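You operate a simulated robot arm through the tools that you are given. There is no shell and no other tool.

The job below is to be done with a simulated robot arm. You get a single attempt, and the scene is never put back.

JOB
Blow the large nozzle clear at about 150 kPa and vent the line.
Fine: within 10 kPa, till the tuft is out; air knob shut, vent left open, nozzle stood on the cover table. Set down upright: large nozzle.
Where things are to end (x, y in the base frame): large nozzle within 6 cm of [98, 10].

Only the result counts: the job must be done as asked and must still hold three seconds after the hand-in. Knocking over, shifting, dropping, spilling or breaking anything else fails it. A push-on lid holds only when it is set on centred and level and pressed home; a screw cap is set on level and turned clockwise until tight.

ROBOT AND FRAMES
A 6-joint arm with a two-finger parallel gripper on a trunk, on a base that drives. Base frame: it is fixed to the floor where the robot stands at the start and does not move with it; the origin is under the middle of the robot, x ahead of it, y to its left, z up. Units: cm, rad, N and s.
Its first joint turns from -2.897 to 2.897 rad. Places, roughly: air display [110, -10, 70]; air knob [90, 0, 60]; air socket [80, 20, 80]; air vent lever [100, 0, 60]; blower switch [40, 70, 110]; cover table [110, 10, 80]. Payload 3.43 kg.
Tool frame: the origin (TCP) lies between the finger pads and is the grasp point; the fingertips stand 3.4 cm ahead of it; z points along the fingers, y is the line along which they close. The gripper opens to 12.8 cm. The fingers are 2.4 cm wide and 1.2 cm thick; the gripper's body (4.8 by 13 cm) begins 9.6 cm behind the TCP.
Orientation is that of the tool frame in the base frame, as a unit quaternion [x, y, z, w]. With the fingers straight down and closing along the base's y, the tool's x points along the base's -x, its y along +y and its z along -z.

CONTROLS
- The arm moves only by the tool drive_tool. Its argument "steps" is a list that holds one entry, the list of rows, each a list of 7 numbers: the shift along the tool's x, y, z in units of 300 mm (1.0 is 300 mm), then the turn, a rotation vector about the tool's x, y, z in units of 60 degrees (1.0 is 60 degrees), then the finger opening in cm, from 0 to 12.8. In form: [[[dx, dy, dz, wx, wy, wz, jaw], ...]]. A call has 1 to 20 rows; each row is the pose to reach, as a shift and turn from the pose commanded when the call began, along the tool's axes at that moment. A call with a number of a shift or a turn outside -1 to 1 is refused whole. A row lasts 0.2 s, in which the tool goes at most 5 cm and 0.15 rad; a call with a longer step from one row to the next is refused whole, and so is a gripper value outside its range. A pose out of reach is approached as far as the arm can. The call stops where the force on the tool passes 90 N (or 10 N more than at its start, if that is more) or the arm is blocked; 0.2 s more then pass. The fingers move at their own pace (about 15.3 cm/s each) and stop on an object; they squeeze with about 43 N. The grip force told is the motor's: it shows also when the fingers shut on nothing. Time passes only in rows, and 0.2 s behind the last, so rows that repeat a pose let the fingers close. It gives the time, the measured TCP pose, the force on the tool (base axes), the opening and the grip force at its end, in the units of the frame above (readings bear some noise), with the torque about the TCP (base axes, N m) and any sound that the robot's microphone picked up, and new pictures: "views" is both (left out), scene, wrist or none.
- Cameras (640 x 400 px; columns grow to the right, rows downward): "scene" is now at [16.5, 23.8, 119.63]; the picture's right is [0.21, -0.98, -0.00], its down [-0.58, -0.13, -0.80] and it looks along [0.78, 0.17, -0.60] (base axes); focal length 214 px, centre (320, 200). "wrist" rides on the gripper at [7.6, -1.1, -16] in the tool frame; the picture's right is [0.15, 0.99, 0.00], its down [-0.88, 0.13, -0.46] and it looks along [-0.45, 0.07, 0.89] (tool axes); focal length 234 px, centre (320, 200). There is no depth. A picture from a camera that has moved, and an enlarged one, comes with that camera's place and axes in the base frame and with its lens.
- drive_base(legs): drives the robot by 1 to 6 legs, each [ahead, left, turn to the left] in cm, cm and rad, along the robot's own axes; the way and the turn of a leg run together, so that a leg with both is an arc; at most 150 cm and 3.142 rad a leg. The arm and the cameras ride along, it lands a little off, and it stops where it bumps. It gives what a move gives, and a new picture of the scene camera.
- pan_tilt(pan, tilt): turns the head with the scene camera to pan (to the left, within 2.496 rad either way) and tilt (down, from -0.506 to 1.204), counted from straight ahead of the robot. It gives what a move gives, and a new picture of the scene camera.
- enlarge(camera, box): a new picture of the part [left, top, right, bottom] of that camera's present view, enlarged. No time passes.
- sign_off(): hands the job in; it is judged then, once.

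Places have to be worked out from the pictures, the camera data and where the tool is seen. Open the gripper and draw the arm clear of the work before you hand the job in, unless the task says otherwise.

The tools are called as a command line: name --argument value ..., lists and objects as JSON in quotes. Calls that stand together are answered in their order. drive_tool: Moves the arm, as the interface text tells. Its arguments: {"type":"object","properties":{"steps":{"type":"array","items":{"type":"array","items":{"type":"array","items":{"type":"number"}}}},"views":{"type":"string","enum":["both","scene","wrist","none"]}},"required":["steps"]} The other tools are called the same way: drive_base (legs) drives the base; pan_tilt (pan, tilt) turns the head that bears the scene camera; enlarge (camera, box) takes an enlarged picture of a part of a camera's view; sign_off () hands the job in.

At the start:

```text
time: 0.0
tcp_pos: [78.71, 1.96, 104.52]
ee_rot: [0.0, 1.0, 0.0, 0.0]
ft_force: [0.3, 0.0, -0.8]
wrist_torque: [0.01, 0.01, -0.03]
grip_width: 12.82
gripper_force: 0.1
robot x, y, heading: [0.13, -0.27, 0.0]
head pan, tilt: [0.213, 0.641]
```

scene: 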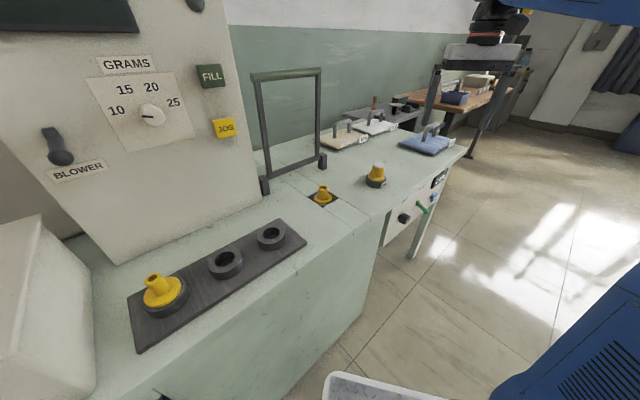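
wrist: 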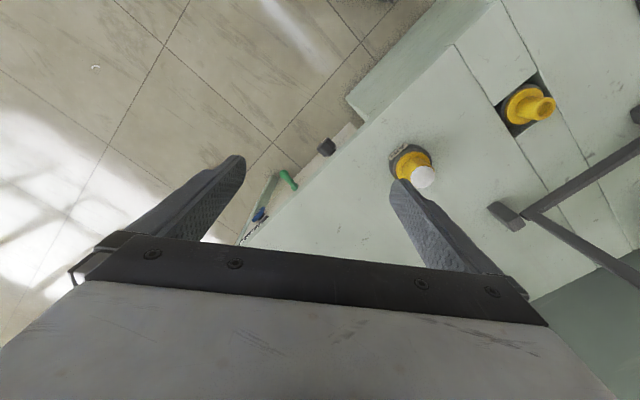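

The pictures show a machine with a cover table, several nozzles and an air panel with a knob and a green lever. I'll enlarge parts of the view to identify them.

enlarge --camera "scene" --box '[240, 120, 480, 270]'

enlarge --camera "wrist" --box '[220, 60, 580, 285]'

enlarge --camera "scene" --box '[100, 180, 340, 330]'

```text
2.67 times, centred on (360, 195) of scene
camera zoom: at [16.5, 23.8, 119.63], right [0.21, -0.98, 0.0], down [-0.58, -0.13, -0.8], along [0.78, 0.17, -0.6], focal length 572 px, centre (213, 213)
```

zoom: 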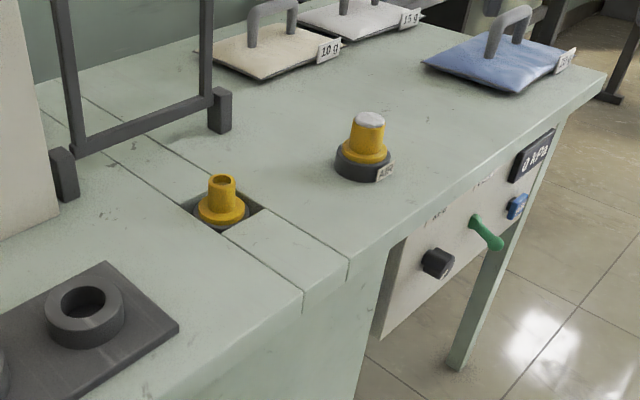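

```text
1.78 times, centred on (400, 172) of wrist
camera zoom: at [71.29, 0.89, 120.63], right [-0.15, 0.99, 0.0], down [0.88, 0.13, 0.46], along [0.45, 0.07, -0.89], focal length 416 px, centre (178, 249)
```

zoom: 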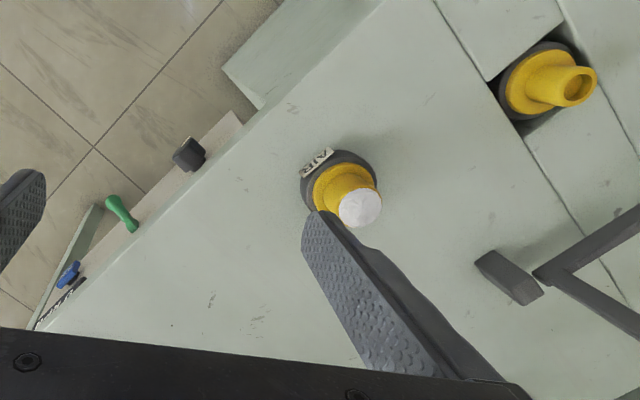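

```text
2.67 times, centred on (220, 255) of scene
camera zoom: at [16.5, 23.8, 119.63], right [0.21, -0.98, 0.0], down [-0.58, -0.13, -0.8], along [0.78, 0.17, -0.6], focal length 572 px, centre (587, 53)
```

zoom: 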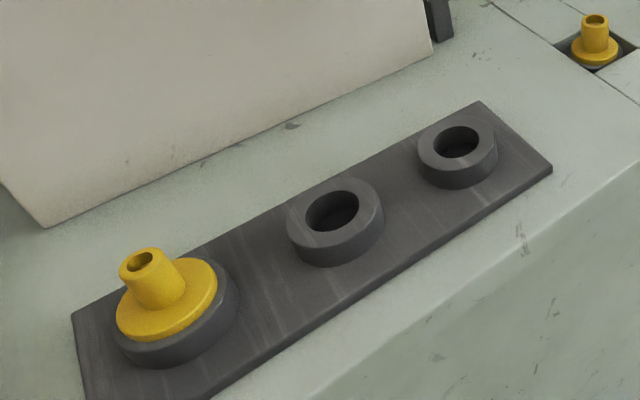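

The tufted nozzle sits in the AIR socket at about (85, 18). The panel under the table edge has the knob, a green lever and a display. I'll pan the head to see the rest of the surroundings and the panel.

pan_tilt --pan -0.3 --tilt 0.7

enlarge --camera "scene" --box '[0, 0, 640, 400]'

pan_tilt --pan -1.0 --tilt 0.8

pan_tilt --pan -0.1 --tilt 1.15

```text
time: 0.9
tcp_pos: [78.82, 2.0, 104.52]
ee_rot: [0.0, 1.0, 0.0, 0.0]
ft_force: [-0.3, -0.5, 0.3]
wrist_torque: [0.01, -0.01, 0.0]
grip_width: 12.81
gripper_force: 0.1
robot x, y, heading: [0.24, 0.11, -0.003]
head pan, tilt: [-0.3, 0.7]
camera scene: at [16.1, 19.45, 119.12], right [-0.29, -0.96, 0.0], down [-0.62, 0.19, -0.76], along [0.73, -0.23, -0.64], focal length 214 px, centre (320, 200)
```

scene: 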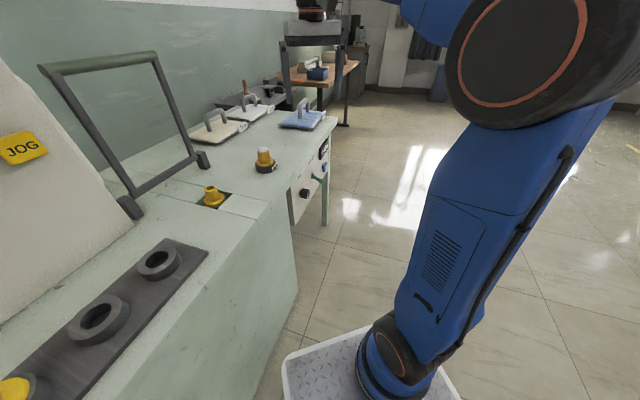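

```text
1.00 times, centred on (320, 200) of scene (not enlarged: the box is as wide or as high as the picture)
camera zoom: at [16.1, 19.45, 119.12], right [-0.29, -0.96, 0.0], down [-0.62, 0.19, -0.76], along [0.73, -0.23, -0.64], focal length 214 px, centre (320, 200)
```

zoom: 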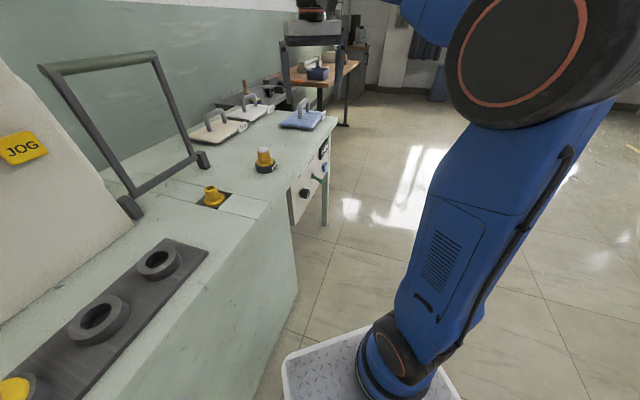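

```text
time: 2.0
tcp_pos: [78.69, 2.08, 104.63]
ee_rot: [0.0, 1.0, -0.001, 0.0]
ft_force: [0.7, 0.2, 0.7]
wrist_torque: [-0.01, 0.03, 0.0]
grip_width: 12.81
gripper_force: 0.0
robot x, y, heading: [0.01, -0.35, 0.001]
head pan, tilt: [-1.0, 0.799]
camera scene: at [12.35, 15.17, 118.3], right [-0.84, -0.54, 0.0], down [-0.39, 0.6, -0.7], along [0.38, -0.59, -0.72], focal length 214 px, centre (320, 200)
```

scene: 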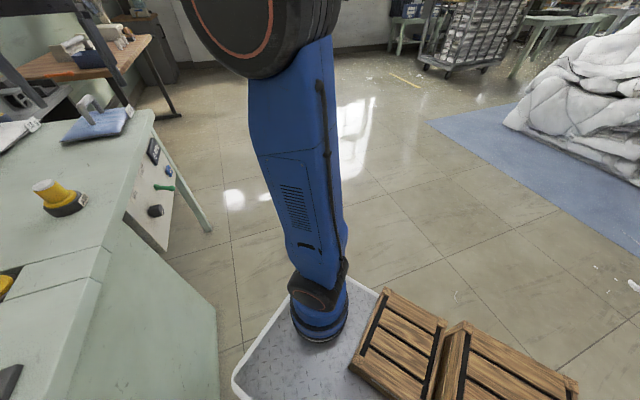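

```text
time: 3.2
tcp_pos: [78.71, 2.12, 104.58]
ee_rot: [0.0, 1.0, 0.0, -0.001]
ft_force: [0.3, 0.7, 0.2]
wrist_torque: [-0.01, 0.03, 0.02]
grip_width: 12.82
gripper_force: 0.1
robot x, y, heading: [-0.37, 0.04, 0.005]
head pan, tilt: [-0.099, 1.15]
camera scene: at [13.91, 21.36, 115.81], right [-0.1, -0.99, 0.0], down [-0.91, 0.09, -0.41], along [0.41, -0.04, -0.91], focal length 214 px, centre (320, 200)
```

scene: 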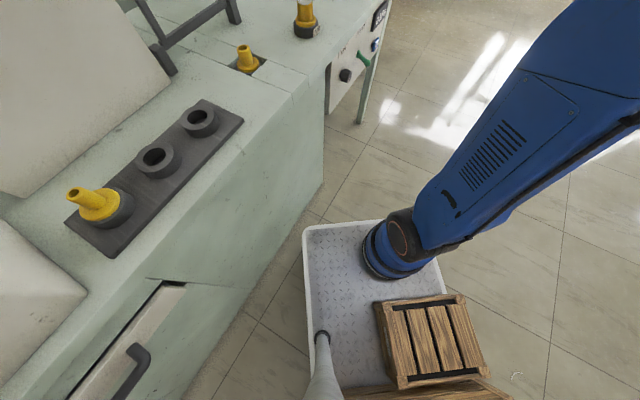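

The crates seem to ride on my own deck, and the floor to the right is clear. I'll back off sideways along the table edge, then turn to face the air panel.

drive_base --legs '[[46, -64, 0], [0, 0, 0.94]]'

pan_tilt --pan -0.2 --tilt 0.6

```text
time: 9.9
tcp_pos: [90.44, 1.07, 104.63]
ee_rot: [-0.455, 0.891, 0.0, 0.0]
ft_force: [-0.4, -0.1, 0.7]
wrist_torque: [0.0, 0.02, -0.03]
grip_width: 12.78
gripper_force: 0.1
robot x, y, heading: [46.28, -63.76, 0.944]
head pan, tilt: [-0.099, 1.15]
camera scene: at [36.77, -40.08, 115.81], right [0.75, -0.66, 0.0], down [-0.61, -0.68, -0.41], along [0.27, 0.31, -0.91], focal length 214 px, centre (320, 200)
```

scene: 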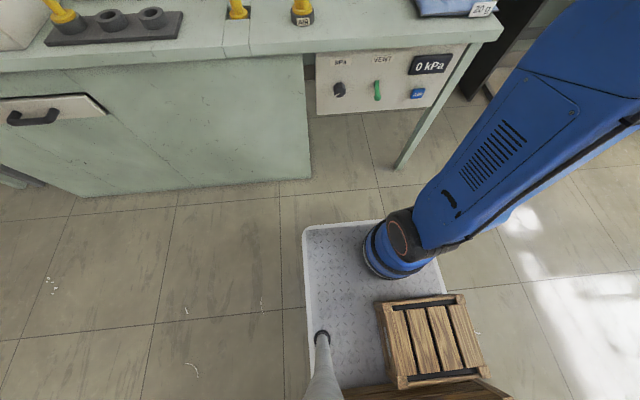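

```text
time: 10.8
tcp_pos: [90.42, 1.18, 104.57]
ee_rot: [-0.455, 0.891, 0.0, 0.001]
ft_force: [-0.1, -0.3, -0.6]
wrist_torque: [0.03, 0.04, 0.0]
grip_width: 12.8
gripper_force: 0.1
robot x, y, heading: [46.15, -64.07, 0.947]
head pan, tilt: [-0.201, 0.6]
camera scene: at [39.32, -38.55, 119.98], right [0.68, -0.74, 0.0], down [-0.42, -0.38, -0.82], along [0.61, 0.56, -0.57], focal length 214 px, centre (320, 200)
```

scene: 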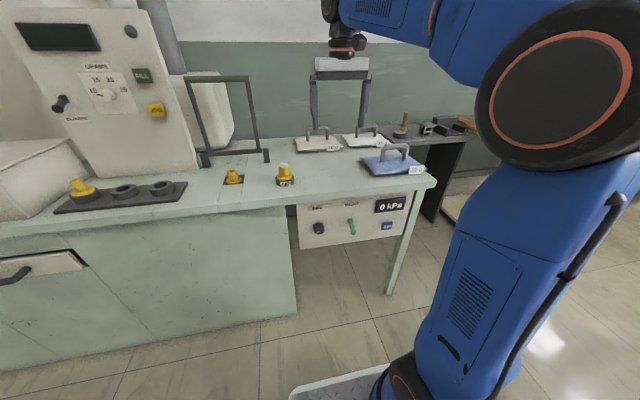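

Excellent view; the panel is face-on now. I'll enlarge the panel and the nozzle area.

enlarge --camera "scene" --box '[285, 180, 425, 268]'

enlarge --camera "scene" --box '[210, 130, 330, 205]'

enlarge --camera "wrist" --box '[160, 0, 640, 300]'

enlarge --camera "scene" --box '[30, 140, 200, 246]'

```text
4.55 times, centred on (355, 224) of scene
camera zoom: at [39.32, -38.55, 119.98], right [0.68, -0.74, 0.0], down [-0.42, -0.38, -0.82], along [0.61, 0.56, -0.57], focal length 975 px, centre (161, 91)
```

zoom: 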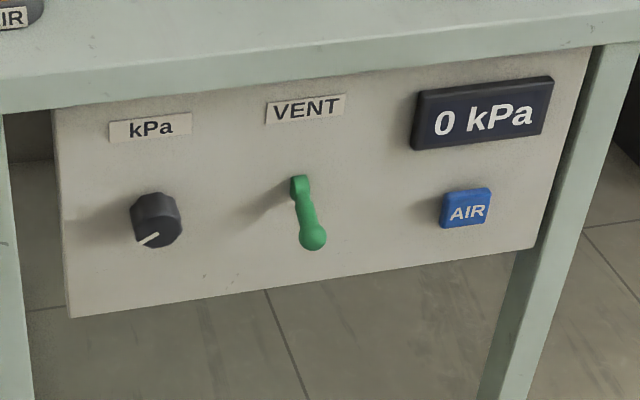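

```text
5.33 times, centred on (270, 168) of scene
camera zoom: at [39.32, -38.55, 119.98], right [0.68, -0.74, 0.0], down [-0.42, -0.38, -0.82], along [0.61, 0.56, -0.57], focal length 1144 px, centre (587, 373)
```

zoom: 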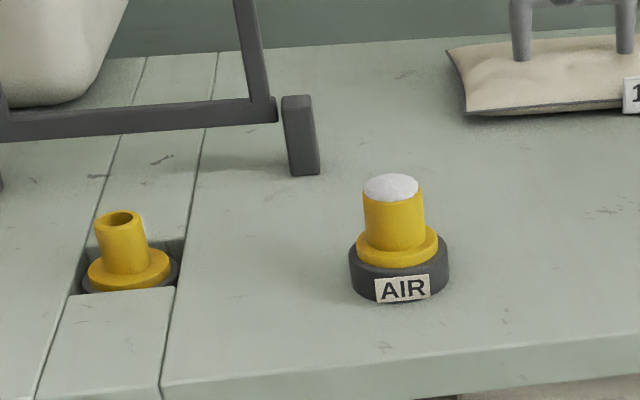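

```text
1.33 times, centred on (400, 150) of wrist
camera zoom: at [87.07, -5.71, 120.63], right [-0.89, 0.46, 0.0], down [0.41, 0.79, 0.46], along [0.21, 0.4, -0.89], focal length 312 px, centre (213, 267)
```

zoom: 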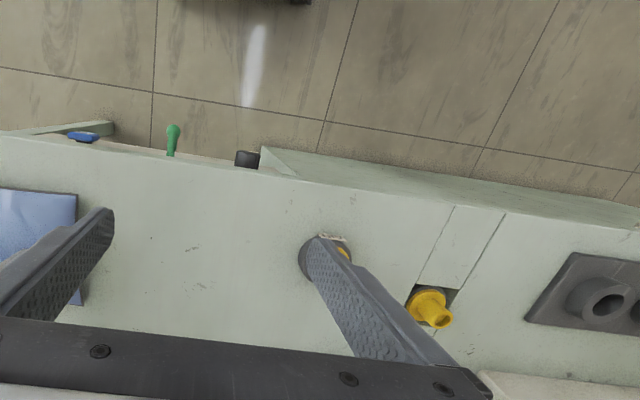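

```text
3.76 times, centred on (115, 193) of scene
camera zoom: at [39.32, -38.55, 119.98], right [0.68, -0.74, 0.0], down [-0.42, -0.38, -0.82], along [0.61, 0.56, -0.57], focal length 807 px, centre (1092, 226)
```

zoom: 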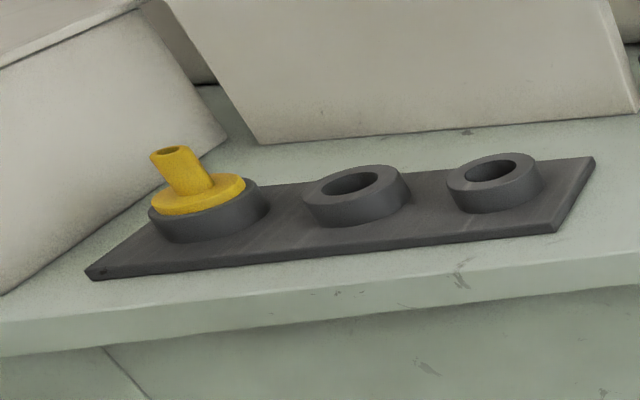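

The knob is at about (85.9, 4.9, 62.8), the vent lever at (95.7, -2, 65) hanging down, and the AIR push button at (109, -12, 59). The table edge runs at about -0.64 rad. I'll back off 15 cm so the hand has room to point horizontally.

drive_base --legs '[[-15, 0, 0]]'

drive_tool --steps '[[[0, 0, 0.12, 0, -0.142, 0, 8], [0, 0, 0.25, 0, -0.284, 0, 8], [0, 0, 0.38, 0, -0.426, 0, 8], [0, 0, 0.5, 0, -0.568, 0, 8], [0, 0, 0.62, 0, -0.71, 0, 8], [0, 0, 0.74, 0, -0.852, 0, 8], [0, 0, 0.86, 0, -0.99, 0, 8]]]'

```text
time: 12.2
tcp_pos: [81.93, -11.1, 104.63]
ee_rot: [-0.453, 0.891, 0.001, 0.0]
ft_force: [0.0, -0.3, -0.5]
wrist_torque: [-0.02, 0.03, 0.0]
grip_width: 12.79
gripper_force: 0.0
robot x, y, heading: [37.41, -76.26, 0.935]
head pan, tilt: [-0.201, 0.6]
camera scene: at [30.58, -50.68, 119.98], right [0.67, -0.74, 0.0], down [-0.42, -0.38, -0.83], along [0.61, 0.56, -0.56], focal length 214 px, centre (320, 200)
```

scene: 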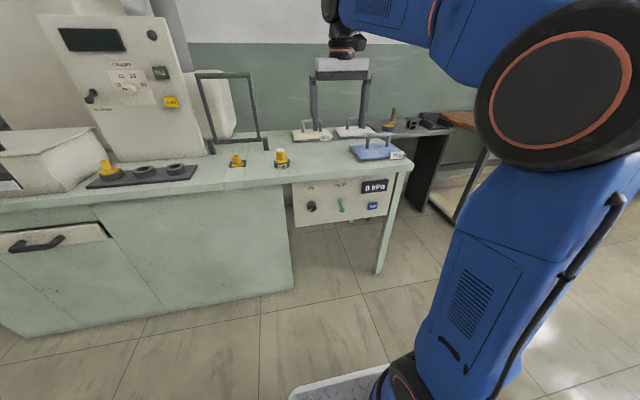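

```text
time: 13.8
tcp_pos: [81.72, -11.82, 78.29]
ee_rot: [-0.358, 0.807, 0.229, 0.409]
ft_force: [1.0, 1.8, 2.8]
wrist_torque: [-0.24, 0.16, 0.07]
grip_width: 7.99
gripper_force: 0.0
out of reach, approached as far as the arm can: row 7
robot x, y, heading: [37.5, -75.97, 0.94]
head pan, tilt: [-0.201, 0.6]
camera scene: at [30.59, -50.68, 119.99], right [0.67, -0.74, 0.0], down [-0.42, -0.38, -0.83], along [0.61, 0.56, -0.56], focal length 214 px, centre (320, 200)
camera wrist: at [71.64, -26.04, 80.94], right [-0.82, 0.57, -0.04], down [0.03, 0.13, 0.99], along [0.57, 0.81, -0.12], focal length 234 px, centre (320, 200)
```

scene: 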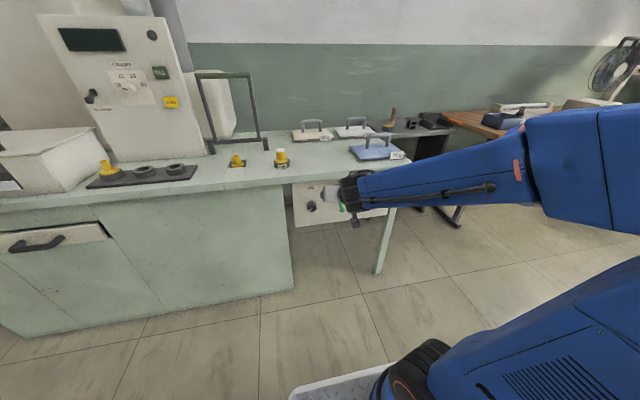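
wrist: 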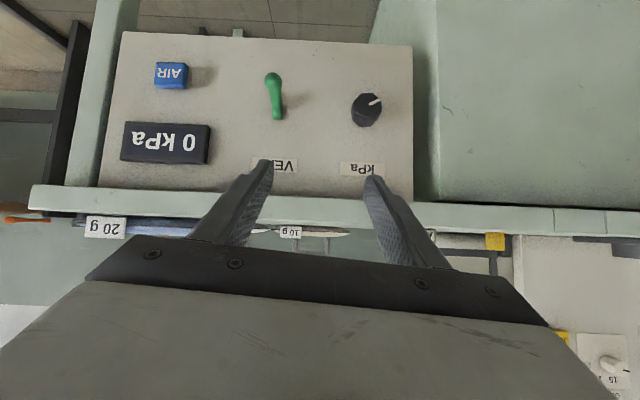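

The hand is now pitched to about 34° below horizontal, and the last row was flagged out of reach. I'll continue to horizontal while going lower and see how the arm copes.

drive_tool --steps '[[[0.09, 0, 0.05, 0, 0, 0, 8], [0.18, 0, 0.1, 0, 0, 0, 8], [0.27, 0, 0.15, 0, 0, 0, 8], [0.34, 0, 0.2, 0, 0, 0, 8], [0.34, 0, 0.2, 0, -0.12, 0, 8], [0.34, 0, 0.2, 0, -0.24, 0, 8], [0.34, 0, 0.2, 0, -0.36, 0, 8], [0.34, 0, 0.2, 0, -0.5, 0, 8]]]'

```text
time: 15.6
tcp_pos: [85.17, -1.61, 70.52]
ee_rot: [-0.323, 0.633, 0.314, 0.629]
ft_force: [-0.2, 0.0, 0.3]
wrist_torque: [-0.04, 0.06, 0.02]
grip_width: 8.0
gripper_force: 0.1
out of reach, approached as far as the arm can: row 3, 4, 5, 6, 7, 8
robot x, y, heading: [37.1, -76.06, 0.94]
head pan, tilt: [-0.201, 0.6]
camera scene: at [30.59, -50.71, 119.99], right [0.67, -0.74, 0.0], down [-0.42, -0.38, -0.83], along [0.61, 0.56, -0.56], focal length 214 px, centre (320, 200)
camera wrist: at [76.71, -15.26, 63.16], right [-0.8, 0.58, -0.16], down [-0.38, -0.28, 0.88], along [0.47, 0.76, 0.44], focal length 234 px, centre (320, 200)
```

scene: 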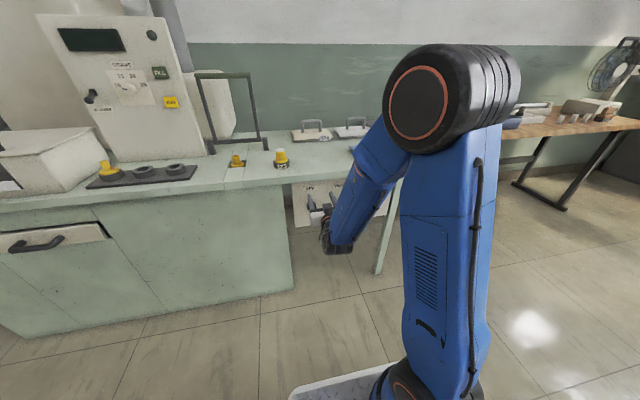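
wrist: 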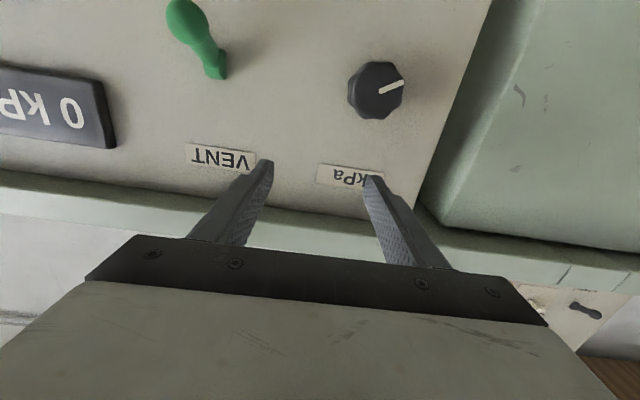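

The hand is now level and pointing straight at the panel, but it sits about 10 cm further out than commanded because the arm can't fold in that far. I'll back the base off 10 cm to get more working room.

drive_base --legs '[[-10, 0, 0]]'

drive_tool --steps '[[[0, 0, 0.03, 0, 0, 0, 8], [0, 0, 0.06, 0, 0, 0, 8], [0, 0, 0.1, 0, 0, 0, 8], [0, 0, 0.1, 0, 0, 0, 8]]]'

```text
time: 16.8
tcp_pos: [79.16, -9.72, 70.45]
ee_rot: [-0.324, 0.634, 0.314, 0.628]
ft_force: [-0.5, -0.9, 0.1]
wrist_torque: [0.01, 0.0, 0.01]
grip_width: 7.99
gripper_force: 0.1
robot x, y, heading: [31.64, -84.28, 0.939]
head pan, tilt: [-0.201, 0.6]
camera scene: at [24.69, -58.75, 119.98], right [0.68, -0.74, 0.0], down [-0.42, -0.38, -0.83], along [0.61, 0.56, -0.57], focal length 214 px, centre (320, 200)
```

scene: 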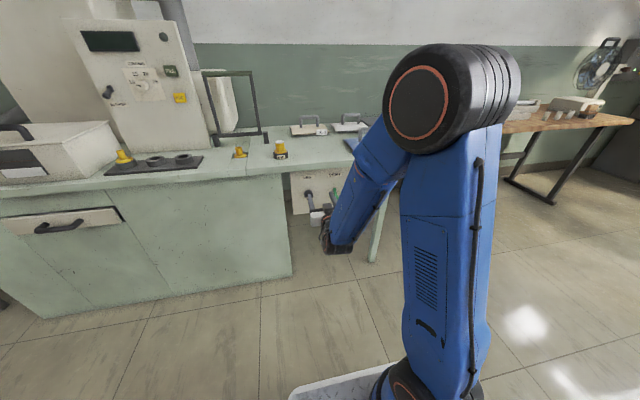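

```text
time: 17.8
tcp_pos: [81.03, -7.17, 70.52]
ee_rot: [-0.325, 0.634, 0.314, 0.628]
ft_force: [-0.3, 0.2, 0.3]
wrist_torque: [0.0, -0.03, 0.01]
grip_width: 8.01
gripper_force: 0.0
robot x, y, heading: [31.72, -83.63, 0.944]
head pan, tilt: [-0.201, 0.6]
camera scene: at [24.69, -58.75, 119.98], right [0.68, -0.74, 0.0], down [-0.42, -0.38, -0.83], along [0.61, 0.56, -0.57], focal length 214 px, centre (320, 200)
camera wrist: at [72.48, -20.81, 63.17], right [-0.8, 0.58, -0.16], down [-0.37, -0.28, 0.89], along [0.47, 0.76, 0.44], focal length 234 px, centre (320, 200)
```

scene: 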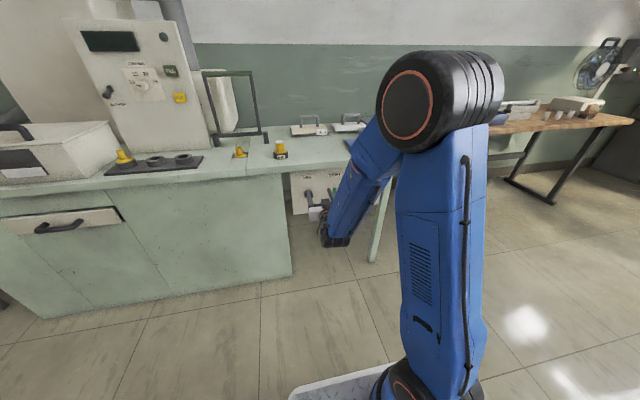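
wrist: 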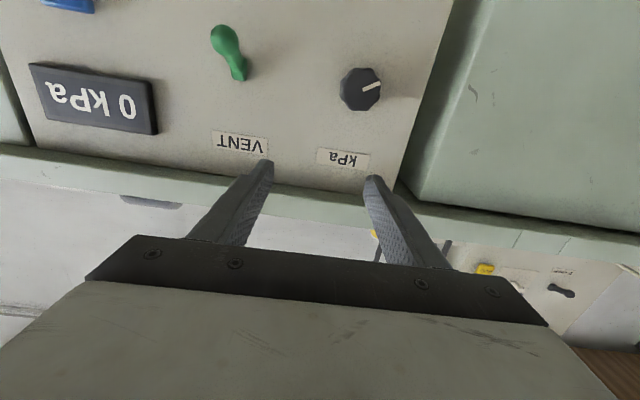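

The arm now responds cleanly at TCP (81, -7.2, 70.5). I'll line up with the knob, 3.2 cm left and 7.7 cm down, and come partway in.

drive_tool --steps '[[[0.1, 0.04, 0, 0, 0, 0, 8], [0.2, 0.08, 0, 0, 0, 0, 8], [0.257, 0.107, 0, 0, 0, 0, 8], [0.257, 0.107, 0.08, 0, 0, 0, 8], [0.257, 0.107, 0.16, 0, 0, 0, 8], [0.257, 0.107, 0.16, 0, 0, 0, 8]]]'

enlarge --camera "scene" --box '[260, 150, 420, 250]'

```text
time: 19.1
tcp_pos: [80.95, -0.78, 63.28]
ee_rot: [-0.329, 0.633, 0.305, 0.631]
ft_force: [0.6, -0.2, 0.4]
wrist_torque: [0.07, 0.0, -0.01]
grip_width: 7.99
gripper_force: 0.1
out of reach, approached as far as the arm can: row 2, 3, 4, 5, 6
robot x, y, heading: [31.45, -83.73, 0.939]
head pan, tilt: [-0.201, 0.6]
camera scene: at [24.68, -58.75, 119.98], right [0.68, -0.74, 0.0], down [-0.42, -0.38, -0.82], along [0.61, 0.56, -0.57], focal length 214 px, centre (320, 200)
camera wrist: at [72.42, -14.54, 56.12], right [-0.79, 0.59, -0.17], down [-0.39, -0.26, 0.88], along [0.47, 0.77, 0.43], focal length 234 px, centre (320, 200)
```

scene: 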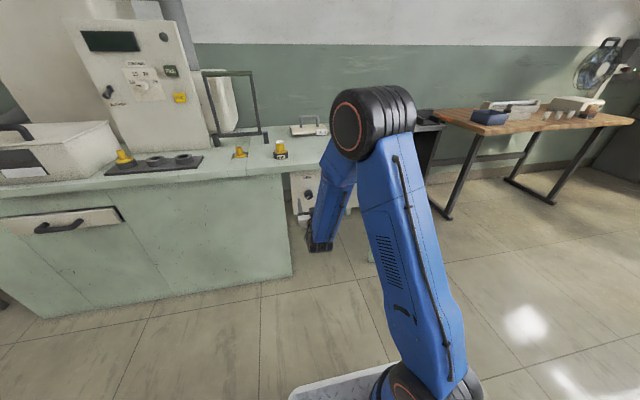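
wrist: 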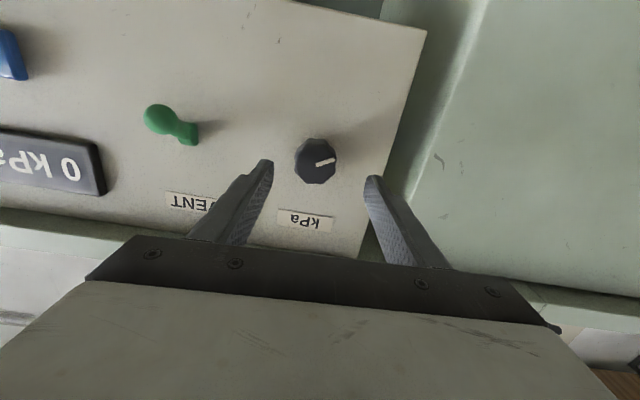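

```text
4.00 times, centred on (340, 200) of scene
camera zoom: at [24.68, -58.75, 119.98], right [0.68, -0.74, 0.0], down [-0.42, -0.38, -0.82], along [0.61, 0.56, -0.57], focal length 858 px, centre (240, 200)
```

zoom: 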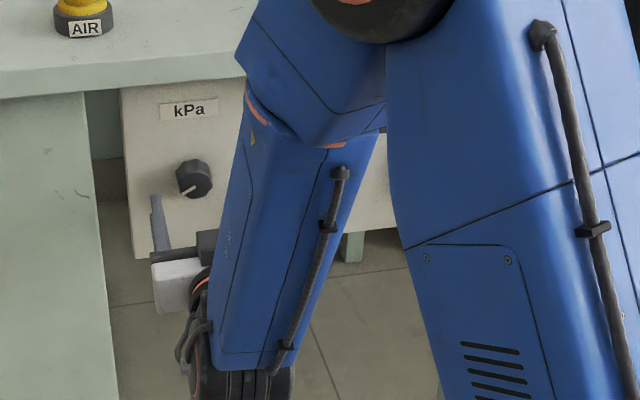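

The knob appears centred on the tool axis, about 7 cm ahead. I'll advance 4.5 cm, with a slight drop, and check before gripping.

drive_tool --steps '[[[0.01, 0, 0.05, 0, 0, 0, 7], [0.01, 0, 0.1, 0, 0, 0, 7], [0.01, 0, 0.15, 0, 0, 0, 7], [0.01, 0, 0.15, 0, 0, 0, 7]]]'

```text
time: 20.1
tcp_pos: [83.43, 2.87, 62.92]
ee_rot: [-0.327, 0.633, 0.31, 0.63]
ft_force: [1.1, 0.0, -0.4]
wrist_torque: [0.01, 0.01, -0.01]
grip_width: 7.0
gripper_force: 0.1
out of reach, approached as far as the arm can: row 1, 2
robot x, y, heading: [31.39, -84.22, 0.944]
head pan, tilt: [-0.201, 0.6]
camera scene: at [24.69, -58.75, 119.98], right [0.68, -0.74, 0.0], down [-0.42, -0.38, -0.82], along [0.61, 0.56, -0.57], focal length 214 px, centre (320, 200)
camera wrist: at [75.05, -10.82, 55.82], right [-0.79, 0.59, -0.17], down [-0.38, -0.27, 0.88], along [0.47, 0.77, 0.44], focal length 234 px, centre (320, 200)
```

scene: 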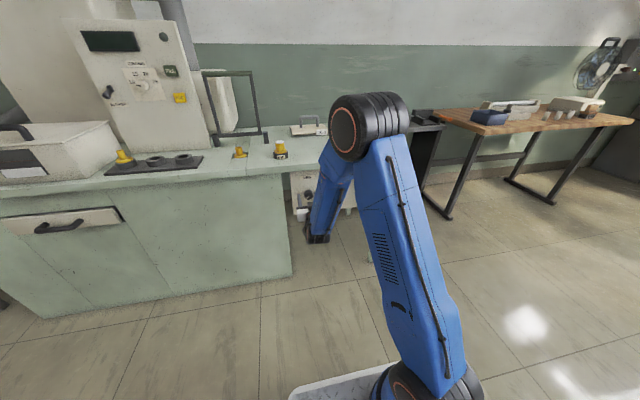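
wrist: 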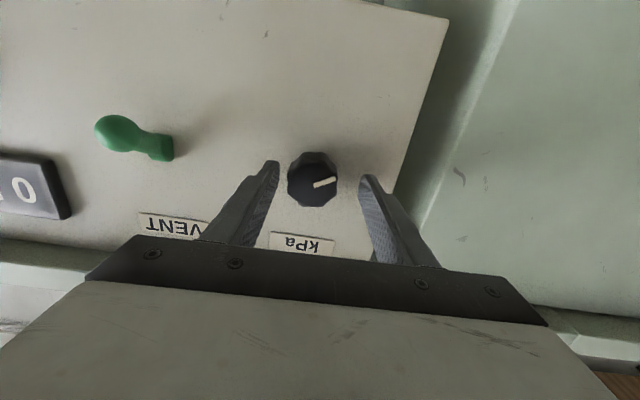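

The knob is about 0.5 cm right of the axis and its face about 3 cm ahead of the TCP. I'll pre-roll the hand -60°, correct sideways, then advance 2 cm over the knob.

drive_tool --steps '[[[0, -0.018, 0, 0, 0, -0.14, 7], [0, -0.018, 0, 0, 0, -0.28, 7], [0, -0.018, 0, 0, 0, -0.42, 7], [0, -0.018, 0, 0, 0, -0.56, 7], [0, -0.018, 0, 0, 0, -0.7, 7], [0, -0.018, 0, 0, 0, -0.84, 7], [0, -0.018, 0, 0, 0, -0.97, 7], [0, -0.018, 0, 0, 0, -0.97, 7]]]'

```text
time: 21.9
tcp_pos: [83.96, 2.59, 63.12]
ee_rot: [-0.592, 0.395, -0.032, 0.702]
ft_force: [0.0, 0.3, -1.3]
wrist_torque: [0.0, -0.03, 0.01]
grip_width: 6.98
gripper_force: 0.1
robot x, y, heading: [31.32, -84.27, 0.942]
head pan, tilt: [-0.201, 0.6]
camera scene: at [24.69, -58.75, 119.98], right [0.68, -0.74, 0.0], down [-0.42, -0.38, -0.82], along [0.61, 0.56, -0.57], focal length 214 px, centre (320, 200)
camera wrist: at [80.29, -14.67, 60.4], right [-0.32, 0.22, -0.92], down [-0.93, 0.12, 0.35], along [0.19, 0.97, 0.16], focal length 234 px, centre (320, 200)
```

scene: 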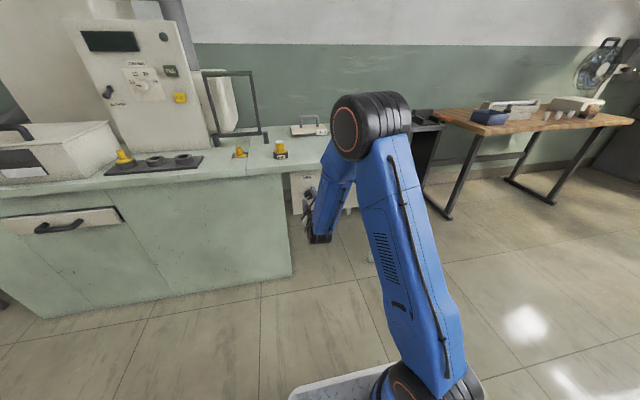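
wrist: 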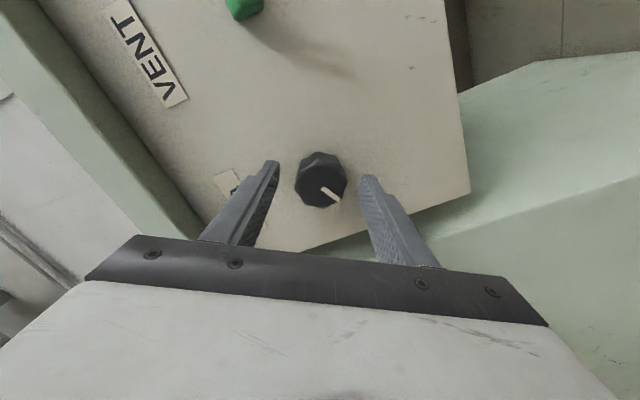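

The knob is centred between the fingers. Advancing 2.2 cm and closing the grip.

drive_tool --steps '[[[0, 0, 0.035, 0, 0, 0, 7], [0, 0, 0.075, 0, 0, 0, 7], [0, 0, 0.075, 0, 0, 0, 4], [0, 0, 0.075, 0, 0, 0, 3], [0, 0, 0.075, 0, 0, 0, 3]]]'

```text
time: 22.6
tcp_pos: [84.96, 3.51, 63.13]
ee_rot: [-0.592, 0.395, -0.031, 0.702]
ft_force: [-8.2, -25.3, 22.5]
wrist_torque: [1.38, -0.89, -0.51]
grip_width: 5.32
gripper_force: 11.2
robot x, y, heading: [31.56, -84.01, 0.942]
head pan, tilt: [-0.201, 0.6]
stopped in row 3: the force on the tool passed its limit at 126 N (the readings are from after the stop); the commanded pose is now the measured one
camera scene: at [24.55, -59.0, 120.01], right [0.68, -0.74, 0.0], down [-0.42, -0.38, -0.83], along [0.61, 0.56, -0.56], focal length 214 px, centre (320, 200)
camera wrist: at [81.16, -13.59, 60.51], right [-0.32, 0.22, -0.92], down [-0.93, 0.12, 0.35], along [0.19, 0.97, 0.16], focal length 234 px, centre (320, 200)
```

scene: 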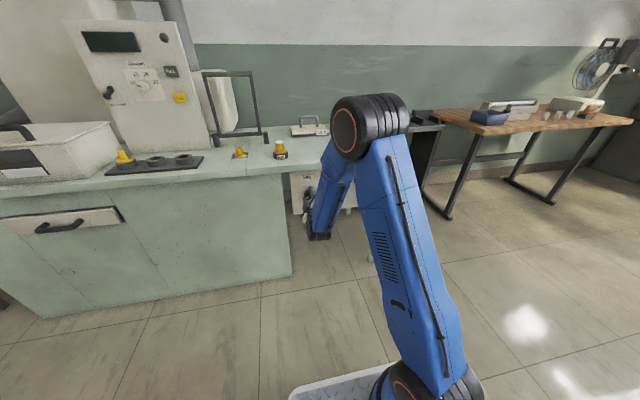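
wrist: 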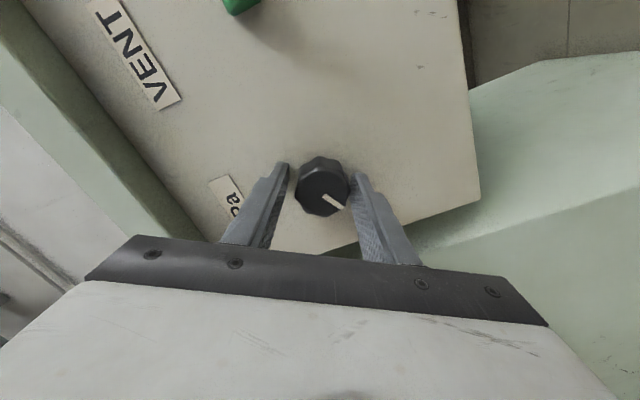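

The force limit tripped, and the fingertips most likely touched the panel at n≈56.7. I'll back off 0.5 cm and close gently there.

drive_tool --steps '[[[0, 0, -0.017, 0, 0, 0, 5.5], [0, 0, -0.017, 0, 0, 0, 5.5], [0, 0, -0.017, 0, 0, 0, 4.6], [0, 0, -0.017, 0, 0, 0, 4], [0, 0, -0.017, 0, 0, 0, 3.5]]]'

```text
time: 23.8
tcp_pos: [84.55, 3.23, 62.98]
ee_rot: [-0.592, 0.396, -0.031, 0.701]
ft_force: [10.7, 0.3, 10.3]
wrist_torque: [1.09, -0.79, -1.09]
grip_width: 4.16
gripper_force: 45.4
robot x, y, heading: [31.22, -83.92, 0.94]
head pan, tilt: [-0.201, 0.6]
camera scene: at [24.64, -58.87, 119.99], right [0.68, -0.74, 0.0], down [-0.42, -0.38, -0.83], along [0.61, 0.56, -0.56], focal length 214 px, centre (320, 200)
camera wrist: at [80.92, -13.87, 60.36], right [-0.32, 0.22, -0.92], down [-0.93, 0.12, 0.35], along [0.19, 0.97, 0.16], focal length 234 px, centre (320, 200)
```

scene: 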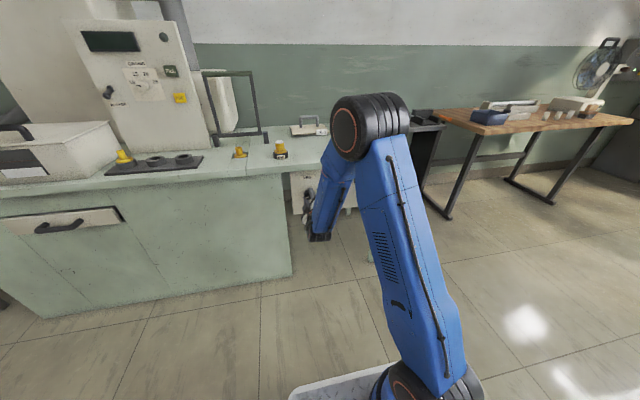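
wrist: 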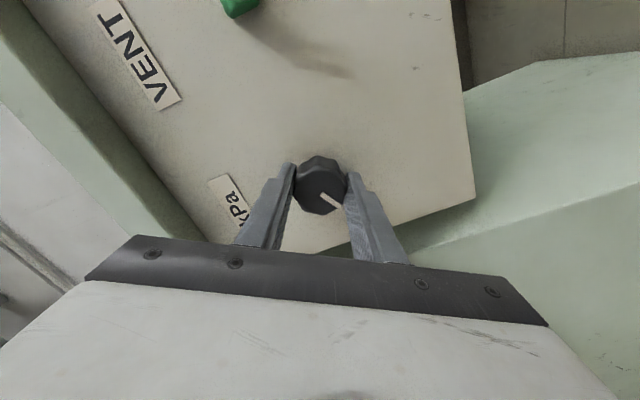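

The knob is gripped at 4.16 cm. I'll turn it clockwise about 56° and watch the display and sounds.

drive_tool --steps '[[[0, 0, 0, 0, 0, 0.13, 3.5], [0, 0, 0, 0, 0, 0.26, 3.5], [0, 0, 0, 0, 0, 0.39, 3.5], [0, 0, 0, 0, 0, 0.52, 3.5], [0, 0, 0, 0, 0, 0.65, 3.5], [0, 0, 0, 0, 0, 0.78, 3.5], [0, 0, 0, 0, 0, 0.91, 3.5], [0, 0, 0, 0, 0, 0.91, 3.5], [0, 0, 0, 0, 0, 0.91, 3.5]]]'

```text
time: 25.8
tcp_pos: [84.48, 3.23, 62.93]
ee_rot: [-0.345, 0.624, 0.294, 0.636]
ft_force: [26.4, 9.0, 17.1]
wrist_torque: [0.66, -0.51, 1.28]
grip_width: 4.14
gripper_force: 44.4
robot x, y, heading: [31.31, -84.33, 0.939]
head pan, tilt: [-0.201, 0.6]
camera scene: at [24.65, -58.87, 120.0], right [0.68, -0.74, 0.0], down [-0.42, -0.38, -0.83], along [0.61, 0.56, -0.56], focal length 214 px, centre (320, 200)
camera wrist: at [76.52, -10.75, 55.79], right [-0.79, 0.57, -0.22], down [-0.42, -0.24, 0.88], along [0.45, 0.78, 0.43], focal length 234 px, centre (320, 200)
```

scene: 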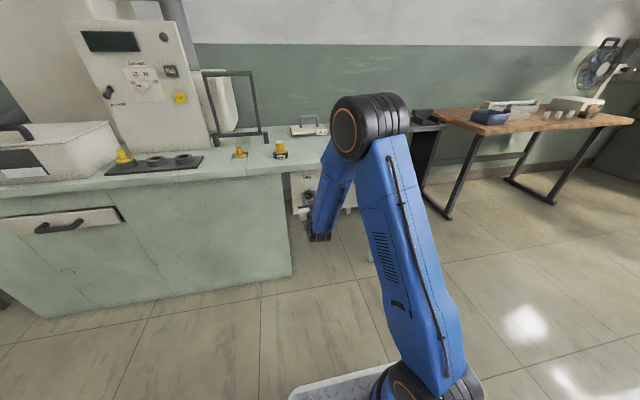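
wrist: 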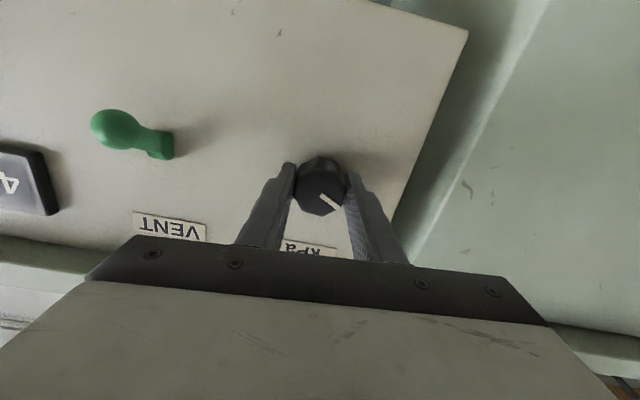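

The knob turned with the hand, and the display no longer reads 0. I'll enlarge it.

enlarge --camera "wrist" --box '[0, 140, 80, 220]'

enlarge --camera "scene" --box '[260, 150, 420, 250]'

```text
5.00 times, centred on (40, 180) of wrist
camera zoom: at [76.52, -10.75, 55.79], right [-0.79, 0.57, -0.22], down [-0.42, -0.24, 0.88], along [0.45, 0.78, 0.43], focal length 1171 px, centre (1720, 300)
```

zoom: 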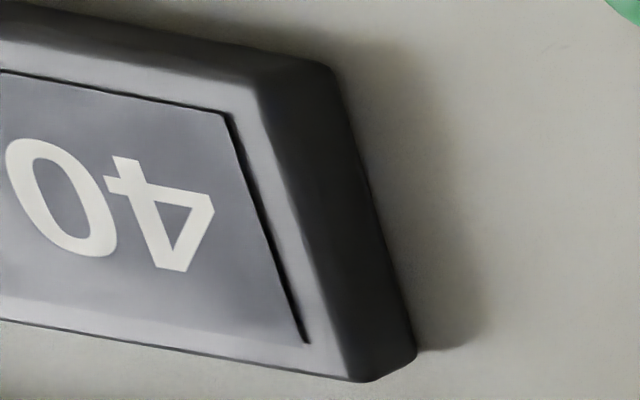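

```text
4.00 times, centred on (340, 200) of scene
camera zoom: at [24.65, -58.87, 120.0], right [0.68, -0.74, 0.0], down [-0.42, -0.38, -0.83], along [0.61, 0.56, -0.56], focal length 858 px, centre (240, 200)
```

zoom: 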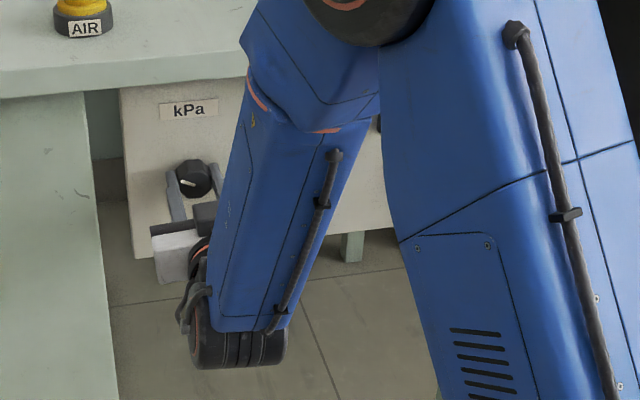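

It reads "40" at about 55° of turn. I'll wait a second to see whether it is steady or still rising.

drive_tool --steps '[[[0, 0, 0, 0, 0, 0, 3.5], [0, 0, 0, 0, 0, 0, 3.5], [0, 0, 0, 0, 0, 0, 3.5], [0, 0, 0, 0, 0, 0, 3.5], [0, 0, 0, 0, 0, 0, 3.5]]]' --views "wrist"

enlarge --camera "wrist" --box '[0, 140, 80, 220]'

```text
time: 27.0
tcp_pos: [84.59, 3.37, 62.88]
ee_rot: [-0.346, 0.624, 0.293, 0.637]
ft_force: [28.7, 11.7, 15.4]
wrist_torque: [0.36, -0.27, 1.12]
grip_width: 4.09
gripper_force: 44.9
robot x, y, heading: [31.32, -84.4, 0.942]
head pan, tilt: [-0.201, 0.6]
camera wrist: at [76.52, -10.76, 55.77], right [-0.79, 0.57, -0.22], down [-0.42, -0.24, 0.88], along [0.45, 0.78, 0.43], focal length 234 px, centre (320, 200)
```

wrist: 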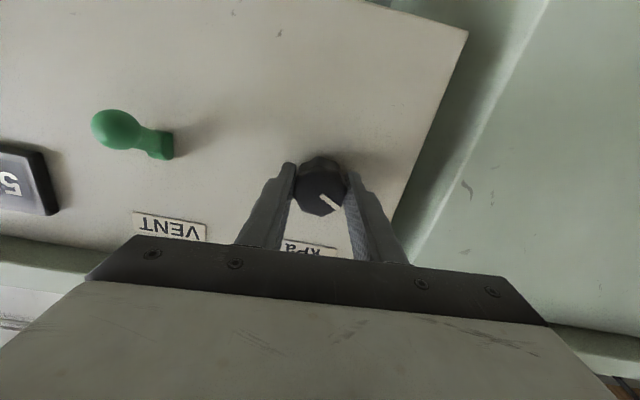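

```text
5.00 times, centred on (40, 180) of wrist
camera zoom: at [76.52, -10.76, 55.77], right [-0.79, 0.57, -0.22], down [-0.42, -0.24, 0.88], along [0.45, 0.78, 0.43], focal length 1171 px, centre (1720, 300)
```

zoom: 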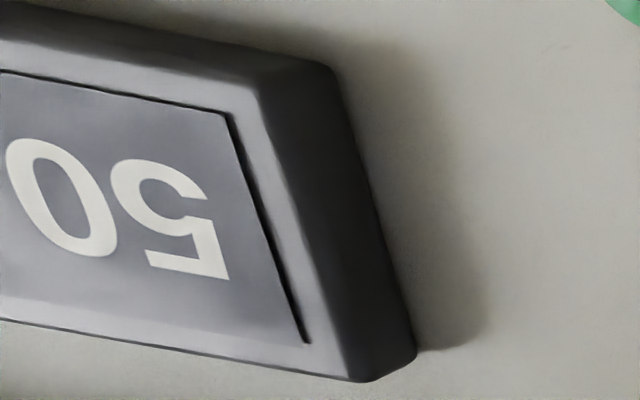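

It has risen to 50, so the gauge lags. I'll keep waiting to learn the settled value.

drive_tool --steps '[[[0, 0, 0, 0, 0, 0, 3.5], [0, 0, 0, 0, 0, 0, 3.5], [0, 0, 0, 0, 0, 0, 3.5], [0, 0, 0, 0, 0, 0, 3.5], [0, 0, 0, 0, 0, 0, 3.5], [0, 0, 0, 0, 0, 0, 3.5], [0, 0, 0, 0, 0, 0, 3.5], [0, 0, 0, 0, 0, 0, 3.5], [0, 0, 0, 0, 0, 0, 3.5], [0, 0, 0, 0, 0, 0, 3.5]]]' --views "none"

enlarge --camera "wrist" --box '[0, 140, 80, 220]'

drive_tool --steps '[[[0, 0, 0, 0, 0, 0, 3.5], [0, 0, 0, 0, 0, 0, 3.5], [0, 0, 0, 0, 0, 0, 3.5], [0, 0, 0, 0, 0, 0, 3.5], [0, 0, 0, 0, 0, 0, 3.5], [0, 0, 0, 0, 0, 0, 3.5], [0, 0, 0, 0, 0, 0, 3.5], [0, 0, 0, 0, 0, 0, 3.5], [0, 0, 0, 0, 0, 0, 3.5], [0, 0, 0, 0, 0, 0, 3.5]]]' --views "none"

enlarge --camera "wrist" --box '[0, 140, 80, 220]'

```text
time: 29.2
tcp_pos: [84.61, 3.28, 62.98]
ee_rot: [-0.347, 0.624, 0.293, 0.636]
ft_force: [28.0, 8.8, 11.8]
wrist_torque: [0.31, -0.21, 0.95]
grip_width: 4.09
gripper_force: 45.0
robot x, y, heading: [31.46, -84.4, 0.941]
head pan, tilt: [-0.201, 0.6]
```

```text
5.00 times, centred on (40, 180) of wrist
camera zoom: at [76.52, -10.77, 55.77], right [-0.79, 0.57, -0.22], down [-0.42, -0.24, 0.88], along [0.45, 0.78, 0.43], focal length 1171 px, centre (1720, 300)
```

zoom: 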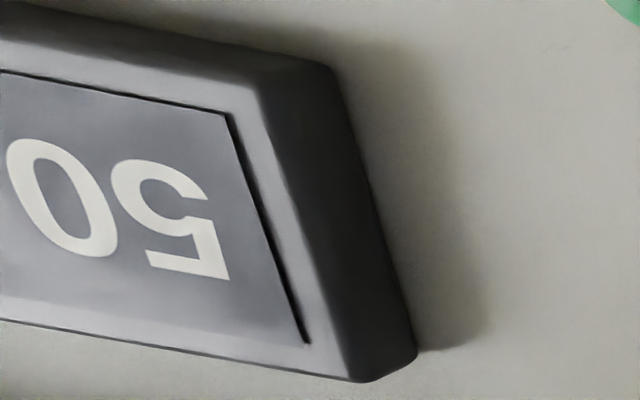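

```text
time: 31.4
tcp_pos: [84.52, 3.14, 62.93]
ee_rot: [-0.346, 0.624, 0.292, 0.637]
ft_force: [24.4, 2.6, 10.1]
wrist_torque: [0.26, -0.17, 0.93]
grip_width: 4.13
gripper_force: 45.2
robot x, y, heading: [31.11, -84.22, 0.941]
head pan, tilt: [-0.201, 0.6]
```

```text
5.00 times, centred on (40, 180) of wrist
camera zoom: at [76.51, -10.78, 55.76], right [-0.79, 0.57, -0.22], down [-0.42, -0.24, 0.88], along [0.45, 0.78, 0.43], focal length 1171 px, centre (1720, 300)
```

zoom: 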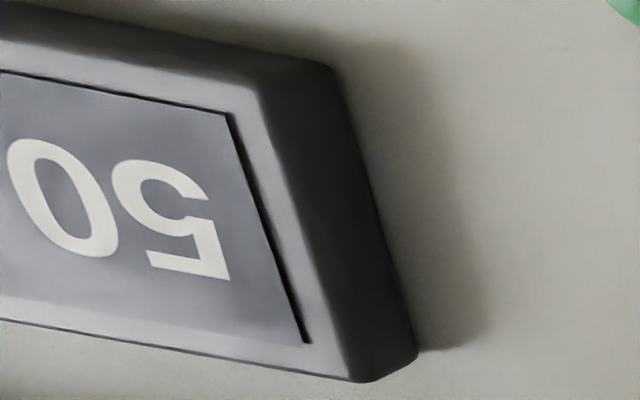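

It settles at 50 for a measured 54.4°, so 150 kPa needs roughly 162°. I'll continue turning another 60°.

drive_tool --steps '[[[0, 0, 0, 0, 0, 0.14, 3.5], [0, 0, 0, 0, 0, 0.28, 3.5], [0, 0, 0, 0, 0, 0.42, 3.5], [0, 0, 0, 0, 0, 0.56, 3.5], [0, 0, 0, 0, 0, 0.7, 3.5], [0, 0, 0, 0, 0, 0.84, 3.5], [0, 0, 0, 0, 0, 0.98, 3.5], [0, 0, 0, 0, 0, 0.98, 3.5]]]' --views "wrist"

```text
time: 32.4
tcp_pos: [84.36, 3.34, 62.97]
ee_rot: [-0.3, 0.678, 0.293, 0.604]
ft_force: [9.9, -9.5, -5.1]
wrist_torque: [-0.01, 0.07, -0.12]
grip_width: 4.4
gripper_force: 8.4
out of reach, approached as far as the arm can: row 1, 2, 3, 4
robot x, y, heading: [31.18, -84.5, 0.945]
head pan, tilt: [-0.201, 0.6]
stopped in row 4: the force on the tool passed its limit at 343 N (the readings are from after the stop); the commanded pose is now the measured one
camera wrist: at [74.42, -9.94, 57.08], right [-0.76, 0.64, -0.11], down [-0.31, -0.21, 0.93], along [0.56, 0.74, 0.36], focal length 234 px, centre (320, 200)
```

wrist: 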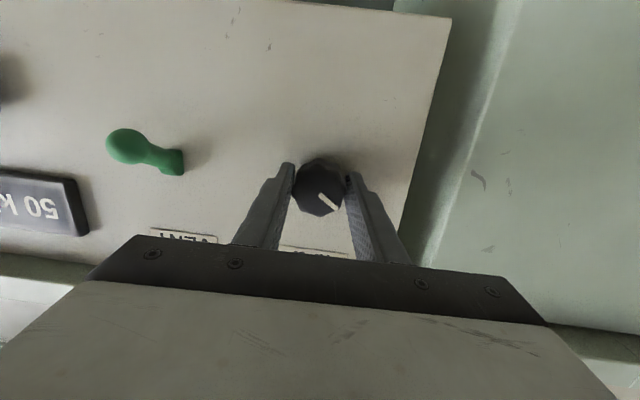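

The wrist hit a limit going past roll 0, and the display still shows 50 kPa. I'll release, retreat 3 cm, and roll back the other way for a regrip.

drive_tool --steps '[[[0, 0, 0, 0, 0, 0, 7], [0, 0, 0, 0, 0, 0, 7], [0, 0, -0.06, 0, 0, 0, 7], [0, 0, -0.12, 0, 0, 0, 7], [0, 0, -0.12, 0, 0, -0.14, 7], [0, 0, -0.12, 0, 0, -0.28, 7], [0, 0, -0.12, 0, 0, -0.42, 7], [0, 0, -0.12, 0, 0, -0.56, 7], [0, 0, -0.12, 0, 0, -0.7, 7], [0, 0, -0.12, 0, 0, -0.84, 7], [0, 0, -0.12, 0, 0, -0.98, 7], [0, 0, -0.12, 0, 0, -0.98, 7]]]'

```text
time: 35.0
tcp_pos: [82.02, 0.79, 63.43]
ee_rot: [-0.593, 0.443, -0.042, 0.671]
ft_force: [0.5, 0.0, 0.8]
wrist_torque: [0.01, -0.01, 0.0]
grip_width: 7.0
gripper_force: 0.1
robot x, y, heading: [31.19, -84.77, 0.945]
head pan, tilt: [-0.201, 0.6]
camera scene: at [24.57, -58.92, 119.98], right [0.68, -0.74, 0.0], down [-0.42, -0.38, -0.82], along [0.61, 0.56, -0.57], focal length 214 px, centre (320, 200)
camera wrist: at [76.94, -16.12, 61.9], right [-0.38, 0.2, -0.9], down [-0.89, 0.2, 0.42], along [0.27, 0.96, 0.1], focal length 234 px, centre (320, 200)
```

scene: 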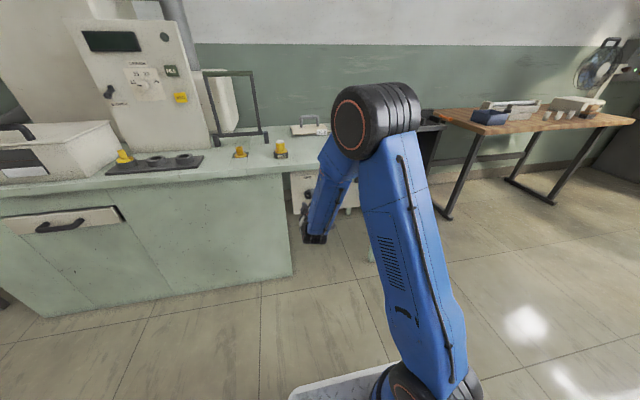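
wrist: 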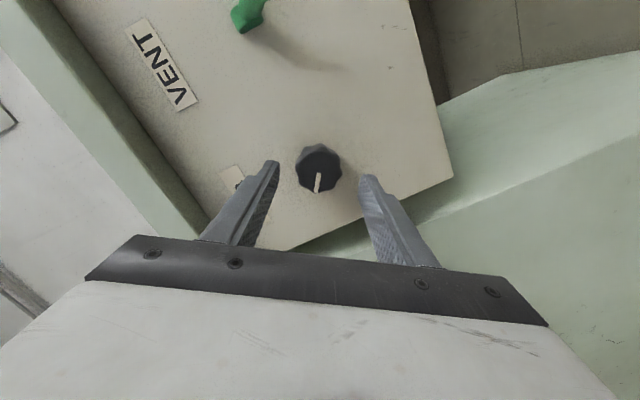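

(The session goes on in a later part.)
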